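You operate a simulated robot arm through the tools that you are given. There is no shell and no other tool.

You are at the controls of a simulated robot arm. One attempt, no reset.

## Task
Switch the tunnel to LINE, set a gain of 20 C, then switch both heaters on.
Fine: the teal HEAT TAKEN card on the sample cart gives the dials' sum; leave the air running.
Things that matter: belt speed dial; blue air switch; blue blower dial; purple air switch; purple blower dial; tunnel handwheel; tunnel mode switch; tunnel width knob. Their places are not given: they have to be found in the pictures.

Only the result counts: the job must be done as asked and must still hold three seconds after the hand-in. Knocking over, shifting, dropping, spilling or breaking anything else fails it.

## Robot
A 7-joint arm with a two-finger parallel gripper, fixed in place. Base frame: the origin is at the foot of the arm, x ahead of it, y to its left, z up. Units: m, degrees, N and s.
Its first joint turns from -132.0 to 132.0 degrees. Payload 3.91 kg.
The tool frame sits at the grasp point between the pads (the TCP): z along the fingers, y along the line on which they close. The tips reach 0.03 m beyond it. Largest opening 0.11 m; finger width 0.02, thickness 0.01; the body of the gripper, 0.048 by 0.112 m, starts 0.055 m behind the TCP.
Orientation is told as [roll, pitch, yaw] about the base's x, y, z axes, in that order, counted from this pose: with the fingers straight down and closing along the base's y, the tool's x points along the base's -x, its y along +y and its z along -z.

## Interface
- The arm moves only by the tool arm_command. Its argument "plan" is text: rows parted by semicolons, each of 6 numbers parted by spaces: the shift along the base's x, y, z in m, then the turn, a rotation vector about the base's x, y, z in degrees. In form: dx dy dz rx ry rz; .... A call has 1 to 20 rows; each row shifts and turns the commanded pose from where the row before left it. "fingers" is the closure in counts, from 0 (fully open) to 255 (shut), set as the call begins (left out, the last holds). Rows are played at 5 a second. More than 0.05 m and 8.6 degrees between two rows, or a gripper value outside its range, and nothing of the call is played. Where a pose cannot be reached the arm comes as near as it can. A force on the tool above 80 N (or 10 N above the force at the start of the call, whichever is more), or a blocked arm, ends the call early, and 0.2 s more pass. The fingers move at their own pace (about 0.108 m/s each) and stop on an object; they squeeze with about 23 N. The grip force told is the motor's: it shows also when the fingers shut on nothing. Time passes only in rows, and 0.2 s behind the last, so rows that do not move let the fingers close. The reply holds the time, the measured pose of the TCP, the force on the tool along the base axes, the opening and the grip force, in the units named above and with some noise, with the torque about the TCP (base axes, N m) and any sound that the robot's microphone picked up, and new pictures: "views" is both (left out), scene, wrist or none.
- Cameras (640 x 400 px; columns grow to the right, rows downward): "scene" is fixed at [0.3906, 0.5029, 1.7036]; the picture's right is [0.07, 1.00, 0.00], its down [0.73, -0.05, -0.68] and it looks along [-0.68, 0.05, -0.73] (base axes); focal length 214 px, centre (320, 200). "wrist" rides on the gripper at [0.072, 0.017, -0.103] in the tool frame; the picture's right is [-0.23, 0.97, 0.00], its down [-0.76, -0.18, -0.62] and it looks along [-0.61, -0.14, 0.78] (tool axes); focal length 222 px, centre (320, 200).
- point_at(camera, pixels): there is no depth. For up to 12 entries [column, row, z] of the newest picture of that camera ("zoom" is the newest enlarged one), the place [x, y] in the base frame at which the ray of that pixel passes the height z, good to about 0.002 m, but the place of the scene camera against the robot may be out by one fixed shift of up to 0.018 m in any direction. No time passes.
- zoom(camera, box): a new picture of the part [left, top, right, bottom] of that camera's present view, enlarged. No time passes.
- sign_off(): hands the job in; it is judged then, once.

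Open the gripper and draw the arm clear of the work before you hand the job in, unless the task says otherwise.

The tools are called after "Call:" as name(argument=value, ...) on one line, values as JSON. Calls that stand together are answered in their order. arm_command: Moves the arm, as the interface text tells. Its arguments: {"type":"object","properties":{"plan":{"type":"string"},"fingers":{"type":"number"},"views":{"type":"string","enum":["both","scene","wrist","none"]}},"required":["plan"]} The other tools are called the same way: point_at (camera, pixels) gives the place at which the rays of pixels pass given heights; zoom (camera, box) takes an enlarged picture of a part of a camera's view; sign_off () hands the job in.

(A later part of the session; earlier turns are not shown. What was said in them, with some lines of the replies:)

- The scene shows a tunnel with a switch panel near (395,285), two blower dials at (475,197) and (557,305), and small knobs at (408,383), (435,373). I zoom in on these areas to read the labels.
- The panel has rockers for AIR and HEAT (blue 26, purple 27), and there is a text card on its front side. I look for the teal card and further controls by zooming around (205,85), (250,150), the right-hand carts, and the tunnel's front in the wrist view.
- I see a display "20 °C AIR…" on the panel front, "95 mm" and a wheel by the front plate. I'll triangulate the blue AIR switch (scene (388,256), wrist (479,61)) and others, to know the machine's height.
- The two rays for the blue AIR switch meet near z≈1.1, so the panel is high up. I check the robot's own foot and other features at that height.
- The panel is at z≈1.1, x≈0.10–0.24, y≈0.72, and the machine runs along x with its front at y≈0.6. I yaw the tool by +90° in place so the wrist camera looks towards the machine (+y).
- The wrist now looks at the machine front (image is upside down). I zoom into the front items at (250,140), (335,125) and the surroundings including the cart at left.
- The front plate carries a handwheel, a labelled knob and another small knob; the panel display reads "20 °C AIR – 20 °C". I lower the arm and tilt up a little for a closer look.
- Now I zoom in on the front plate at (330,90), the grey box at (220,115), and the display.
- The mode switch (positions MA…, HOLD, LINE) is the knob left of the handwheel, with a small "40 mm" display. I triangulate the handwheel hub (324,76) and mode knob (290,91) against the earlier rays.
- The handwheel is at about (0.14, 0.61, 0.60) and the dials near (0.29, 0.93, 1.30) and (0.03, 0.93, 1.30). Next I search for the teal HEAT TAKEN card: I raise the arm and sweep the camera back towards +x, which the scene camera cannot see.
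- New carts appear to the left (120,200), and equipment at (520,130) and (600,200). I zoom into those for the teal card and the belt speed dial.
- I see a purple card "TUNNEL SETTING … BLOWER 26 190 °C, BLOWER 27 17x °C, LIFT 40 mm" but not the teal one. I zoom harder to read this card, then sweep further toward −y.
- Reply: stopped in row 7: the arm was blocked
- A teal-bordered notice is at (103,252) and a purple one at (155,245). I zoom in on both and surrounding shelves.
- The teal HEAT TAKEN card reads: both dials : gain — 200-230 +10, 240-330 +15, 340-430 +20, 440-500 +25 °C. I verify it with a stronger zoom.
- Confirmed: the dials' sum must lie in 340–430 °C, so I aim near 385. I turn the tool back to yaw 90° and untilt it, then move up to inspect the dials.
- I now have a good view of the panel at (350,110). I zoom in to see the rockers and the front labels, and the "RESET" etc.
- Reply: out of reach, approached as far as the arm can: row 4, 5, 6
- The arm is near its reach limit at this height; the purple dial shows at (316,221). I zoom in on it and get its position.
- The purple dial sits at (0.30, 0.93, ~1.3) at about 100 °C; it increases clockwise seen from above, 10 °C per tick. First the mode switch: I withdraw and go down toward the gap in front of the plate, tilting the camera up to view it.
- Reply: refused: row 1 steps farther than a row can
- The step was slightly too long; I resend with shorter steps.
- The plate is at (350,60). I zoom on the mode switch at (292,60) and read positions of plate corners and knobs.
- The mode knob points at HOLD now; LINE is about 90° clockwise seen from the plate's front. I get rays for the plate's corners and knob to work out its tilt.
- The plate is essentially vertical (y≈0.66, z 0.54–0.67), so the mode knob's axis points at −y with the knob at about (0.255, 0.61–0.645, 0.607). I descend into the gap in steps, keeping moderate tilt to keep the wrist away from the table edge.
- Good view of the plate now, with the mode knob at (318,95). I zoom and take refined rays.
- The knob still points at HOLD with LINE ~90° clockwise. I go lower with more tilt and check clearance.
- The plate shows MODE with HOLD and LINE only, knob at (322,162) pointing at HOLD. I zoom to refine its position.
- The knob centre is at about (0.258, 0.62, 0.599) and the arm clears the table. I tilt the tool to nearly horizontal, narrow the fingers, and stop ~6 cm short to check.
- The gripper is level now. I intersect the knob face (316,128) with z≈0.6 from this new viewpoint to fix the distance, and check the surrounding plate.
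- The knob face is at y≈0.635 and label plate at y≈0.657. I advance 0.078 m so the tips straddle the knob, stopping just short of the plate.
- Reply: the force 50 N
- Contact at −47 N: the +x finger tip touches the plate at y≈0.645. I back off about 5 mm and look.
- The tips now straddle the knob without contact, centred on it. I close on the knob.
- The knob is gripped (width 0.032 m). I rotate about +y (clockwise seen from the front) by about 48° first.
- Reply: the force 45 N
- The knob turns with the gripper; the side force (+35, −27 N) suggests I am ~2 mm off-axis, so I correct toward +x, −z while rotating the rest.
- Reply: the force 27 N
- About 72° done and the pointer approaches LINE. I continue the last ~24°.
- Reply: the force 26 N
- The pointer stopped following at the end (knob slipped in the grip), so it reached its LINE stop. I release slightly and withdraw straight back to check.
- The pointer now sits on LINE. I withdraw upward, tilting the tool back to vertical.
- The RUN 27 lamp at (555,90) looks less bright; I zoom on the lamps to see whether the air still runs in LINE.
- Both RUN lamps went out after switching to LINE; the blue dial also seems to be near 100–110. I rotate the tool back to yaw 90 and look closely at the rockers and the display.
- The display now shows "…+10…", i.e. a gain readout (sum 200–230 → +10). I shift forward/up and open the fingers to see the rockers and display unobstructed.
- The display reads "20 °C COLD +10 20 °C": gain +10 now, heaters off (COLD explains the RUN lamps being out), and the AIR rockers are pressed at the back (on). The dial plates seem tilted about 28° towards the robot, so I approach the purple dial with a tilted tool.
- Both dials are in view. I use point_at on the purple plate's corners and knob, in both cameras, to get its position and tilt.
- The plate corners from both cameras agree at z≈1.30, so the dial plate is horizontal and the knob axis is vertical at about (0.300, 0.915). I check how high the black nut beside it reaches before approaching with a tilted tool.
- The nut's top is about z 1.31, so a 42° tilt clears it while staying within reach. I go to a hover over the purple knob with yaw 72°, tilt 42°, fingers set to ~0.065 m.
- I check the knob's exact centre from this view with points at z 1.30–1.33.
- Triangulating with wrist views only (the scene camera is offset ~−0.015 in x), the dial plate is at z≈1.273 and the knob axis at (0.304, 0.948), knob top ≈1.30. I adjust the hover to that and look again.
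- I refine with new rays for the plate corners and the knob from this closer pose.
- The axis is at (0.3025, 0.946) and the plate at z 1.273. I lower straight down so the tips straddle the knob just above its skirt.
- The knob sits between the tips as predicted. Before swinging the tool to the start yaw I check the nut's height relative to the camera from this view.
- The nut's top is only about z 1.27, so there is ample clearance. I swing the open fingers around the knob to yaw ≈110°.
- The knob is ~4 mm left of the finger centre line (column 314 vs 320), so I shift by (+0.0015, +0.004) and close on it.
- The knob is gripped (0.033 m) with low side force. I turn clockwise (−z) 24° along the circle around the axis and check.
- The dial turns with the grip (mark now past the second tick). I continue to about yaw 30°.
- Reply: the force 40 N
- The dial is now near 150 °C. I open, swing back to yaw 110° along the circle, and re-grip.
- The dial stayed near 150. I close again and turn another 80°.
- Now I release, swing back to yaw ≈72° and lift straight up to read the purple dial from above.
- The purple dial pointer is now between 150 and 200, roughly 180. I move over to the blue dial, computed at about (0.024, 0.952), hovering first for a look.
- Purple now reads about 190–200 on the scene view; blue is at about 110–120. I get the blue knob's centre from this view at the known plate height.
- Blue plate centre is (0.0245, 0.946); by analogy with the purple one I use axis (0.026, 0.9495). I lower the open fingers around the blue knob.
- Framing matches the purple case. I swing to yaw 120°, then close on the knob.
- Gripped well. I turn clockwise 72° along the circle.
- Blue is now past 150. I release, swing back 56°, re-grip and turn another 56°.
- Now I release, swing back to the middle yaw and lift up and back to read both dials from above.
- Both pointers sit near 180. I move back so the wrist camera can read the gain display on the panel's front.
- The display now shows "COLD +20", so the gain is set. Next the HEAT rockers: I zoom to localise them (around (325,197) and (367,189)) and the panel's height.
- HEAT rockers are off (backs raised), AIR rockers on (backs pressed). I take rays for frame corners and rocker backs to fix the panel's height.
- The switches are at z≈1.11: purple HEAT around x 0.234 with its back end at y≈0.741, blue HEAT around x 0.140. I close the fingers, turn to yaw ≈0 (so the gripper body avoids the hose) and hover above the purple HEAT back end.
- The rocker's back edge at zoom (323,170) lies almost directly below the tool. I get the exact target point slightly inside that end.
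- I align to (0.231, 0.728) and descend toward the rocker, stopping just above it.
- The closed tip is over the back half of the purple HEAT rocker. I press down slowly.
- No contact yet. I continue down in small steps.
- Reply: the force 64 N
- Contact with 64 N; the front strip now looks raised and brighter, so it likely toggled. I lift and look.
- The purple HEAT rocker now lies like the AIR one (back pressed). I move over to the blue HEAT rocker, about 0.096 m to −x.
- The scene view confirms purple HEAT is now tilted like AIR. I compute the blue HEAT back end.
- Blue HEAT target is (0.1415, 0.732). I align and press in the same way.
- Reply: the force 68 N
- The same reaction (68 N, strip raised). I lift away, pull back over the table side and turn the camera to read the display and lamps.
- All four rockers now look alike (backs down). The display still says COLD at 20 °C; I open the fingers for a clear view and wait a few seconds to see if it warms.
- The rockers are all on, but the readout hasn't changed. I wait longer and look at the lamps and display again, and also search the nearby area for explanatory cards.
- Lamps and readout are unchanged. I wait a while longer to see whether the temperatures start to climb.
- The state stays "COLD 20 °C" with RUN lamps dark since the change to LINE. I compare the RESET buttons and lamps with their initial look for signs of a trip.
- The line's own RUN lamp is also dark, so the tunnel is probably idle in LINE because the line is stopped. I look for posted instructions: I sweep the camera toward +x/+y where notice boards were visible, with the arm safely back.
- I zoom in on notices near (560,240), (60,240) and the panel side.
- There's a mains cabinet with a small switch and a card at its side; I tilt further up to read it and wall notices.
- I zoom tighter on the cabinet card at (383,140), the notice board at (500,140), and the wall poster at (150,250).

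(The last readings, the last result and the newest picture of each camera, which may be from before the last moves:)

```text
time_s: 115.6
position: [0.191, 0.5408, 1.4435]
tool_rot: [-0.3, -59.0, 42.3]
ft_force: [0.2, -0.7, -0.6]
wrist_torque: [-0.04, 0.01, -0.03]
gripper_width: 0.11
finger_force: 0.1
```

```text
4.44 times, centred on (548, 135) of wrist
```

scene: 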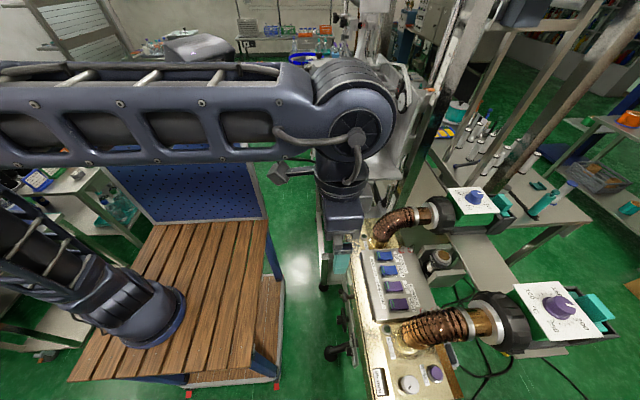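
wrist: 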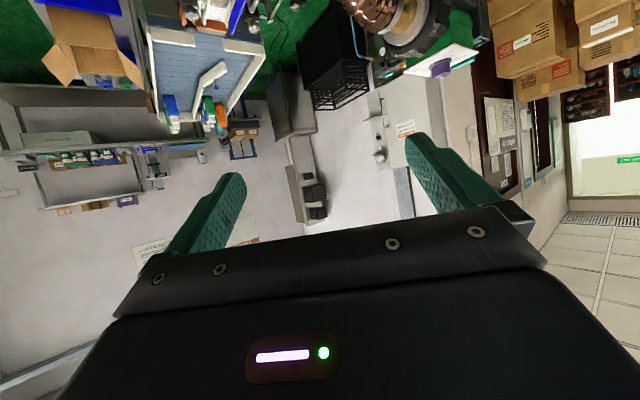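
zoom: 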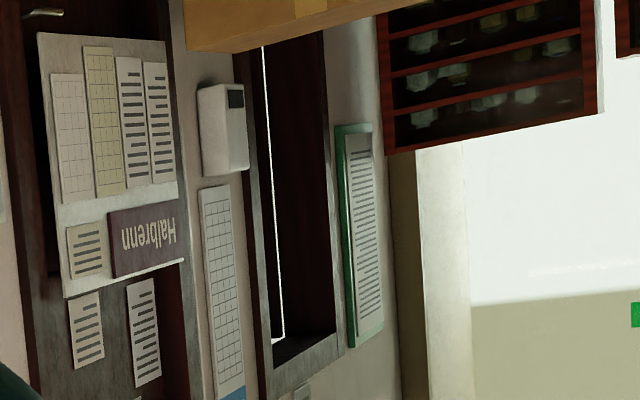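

The notices are only decoration. All requested settings are in place: mode LINE, display gain +20, both HEAT and both AIR rockers pressed at the back, lift 40 mm and width 95 mm unchanged. I draw the open gripper back clear of the machine and take a last look.

Call:
arm_command(plan="0 0 0 -4 4.5 0;0 0 0 -4 4.5 0;-0.01 -0.03 0 -4 4.5 0;-0.01 -0.03 0 -4 4.5 0;-0.01 -0.03 0 -4 4.5 8;-0.01 -0.03 0 0 0 8;-0.01 -0.03 0 0 0 8;-0.01 -0.02 0 0 0 8;0 0 0 0 0 8;0 0 0 0 0 8;0 0 0 0 0 0", fingers=0, views="both")

Call:
zoom(camera="wrist", box=[260, 60, 430, 220])

Call:
zoom(camera="scene", box=[340, 160, 640, 400])

```text
refused: row 5 steps farther than a row can; nothing moved
```

```text
2.50 times, centred on (345, 140) of wrist
```

zoom: 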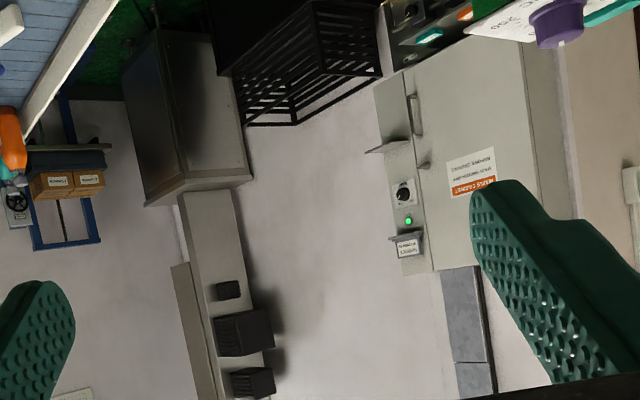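

```text
1.67 times, centred on (490, 280) of scene
```

zoom: 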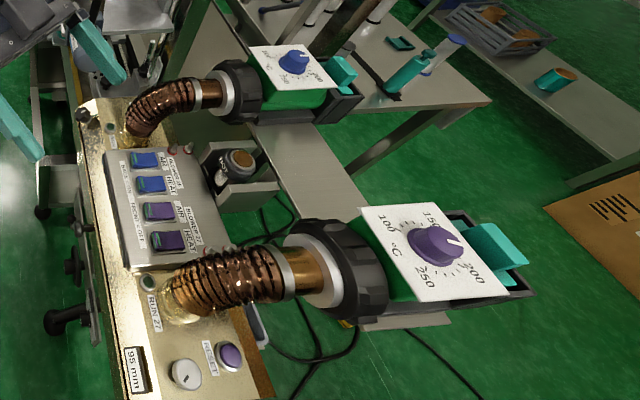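

One row turned too far; I resend the retreat with smaller turns.

Call:
arm_command(plan="0 0 0 -4 4.5 0;0 0 0 -4 4.5 0;-0.01 -0.03 0 -4 4.5 0;-0.01 -0.03 0 -4 4.5 0;-0.01 -0.03 0 0 0 8;-0.01 -0.03 0 0 0 8;-0.01 -0.03 0 0 0 8;-0.01 -0.02 0 0 0 8;0 0 0 0 0 8;0 0 0 0 0 8;0 0 0 0 0 0", fingers=0, views="both")

Call:
zoom(camera="wrist", box=[260, 40, 430, 220])

Call:
zoom(camera="scene", box=[340, 160, 640, 400])

```text
time_s: 118.0
position: [0.1306, 0.37, 1.4434]
tool_rot: [-0.1, -35.0, 90.0]
ft_force: [0.0, 0.1, 0.0]
wrist_torque: [-0.06, 0.01, 0.0]
gripper_width: 0.1099
finger_force: 0.0
```

scene: 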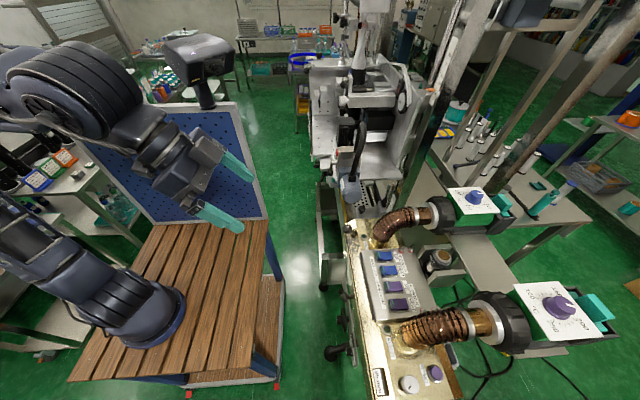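
wrist: 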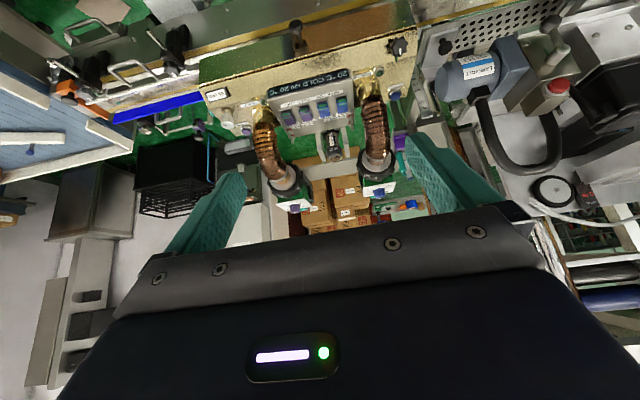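

```text
2.22 times, centred on (345, 130) of wrist
```

zoom: 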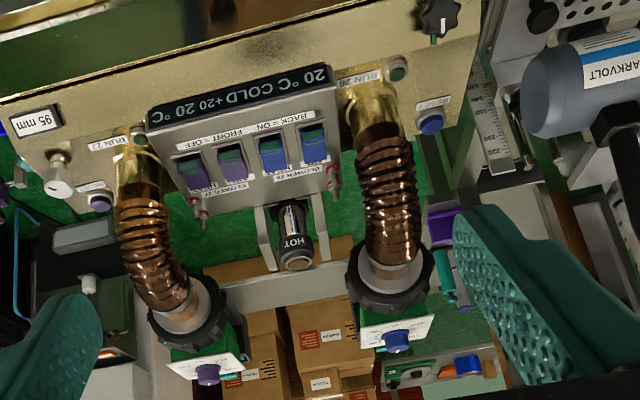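

```text
1.67 times, centred on (490, 280) of scene
```

zoom: 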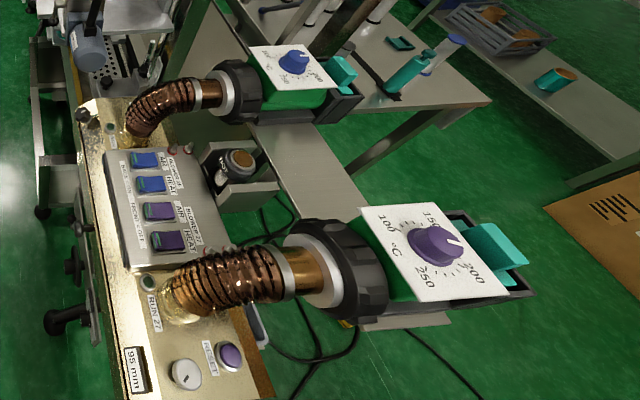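

The arm is clear with the gripper open, the display reads "COLD +20", and all four rockers are on. The mode knob was last seen on LINE, and nothing else has been shifted. I hand the job in.

Call:
sign_off()

```text
The job is handed in.
```

I made all three settings you asked for, but the heaters weren't heating and the air may not be running when I handed in.

| Item | State at hand-in |
|---|---|
| Mode switch | On LINE |
| Gain | Display reads +20. Both dials are at roughly 180–190 °C, so their sum is inside the card's 340–430 °C band |
| Heat switches | Both pressed at the back (ON) |
| Air switches | Both still at the back (ON); I didn't touch them |
| Lift and width | 40 mm and 95 mm when last seen, unchanged |
| Belt speed dial and handwheel | Not touched |

**Heaters and air:** I first saw both RUN lamps dark right after I switched to LINE, before I touched the dials or heat switches. They stayed dark. More than 25 seconds after the heat switches went on, the display still read COLD at 20 °C on both sides.

My best guess is that the blowers wait for the conveyor in LINE mode, because the conveyor's own RUN lamp is dark too. I couldn't confirm this. They may instead have tripped and need their RESET buttons pressed. I left those alone because the gripper would have come very close to the hoses.

**Contact:** While lining up on the mode switch, a fingertip pressed against its plate with about 47 N. I backed off at once and saw nothing move.
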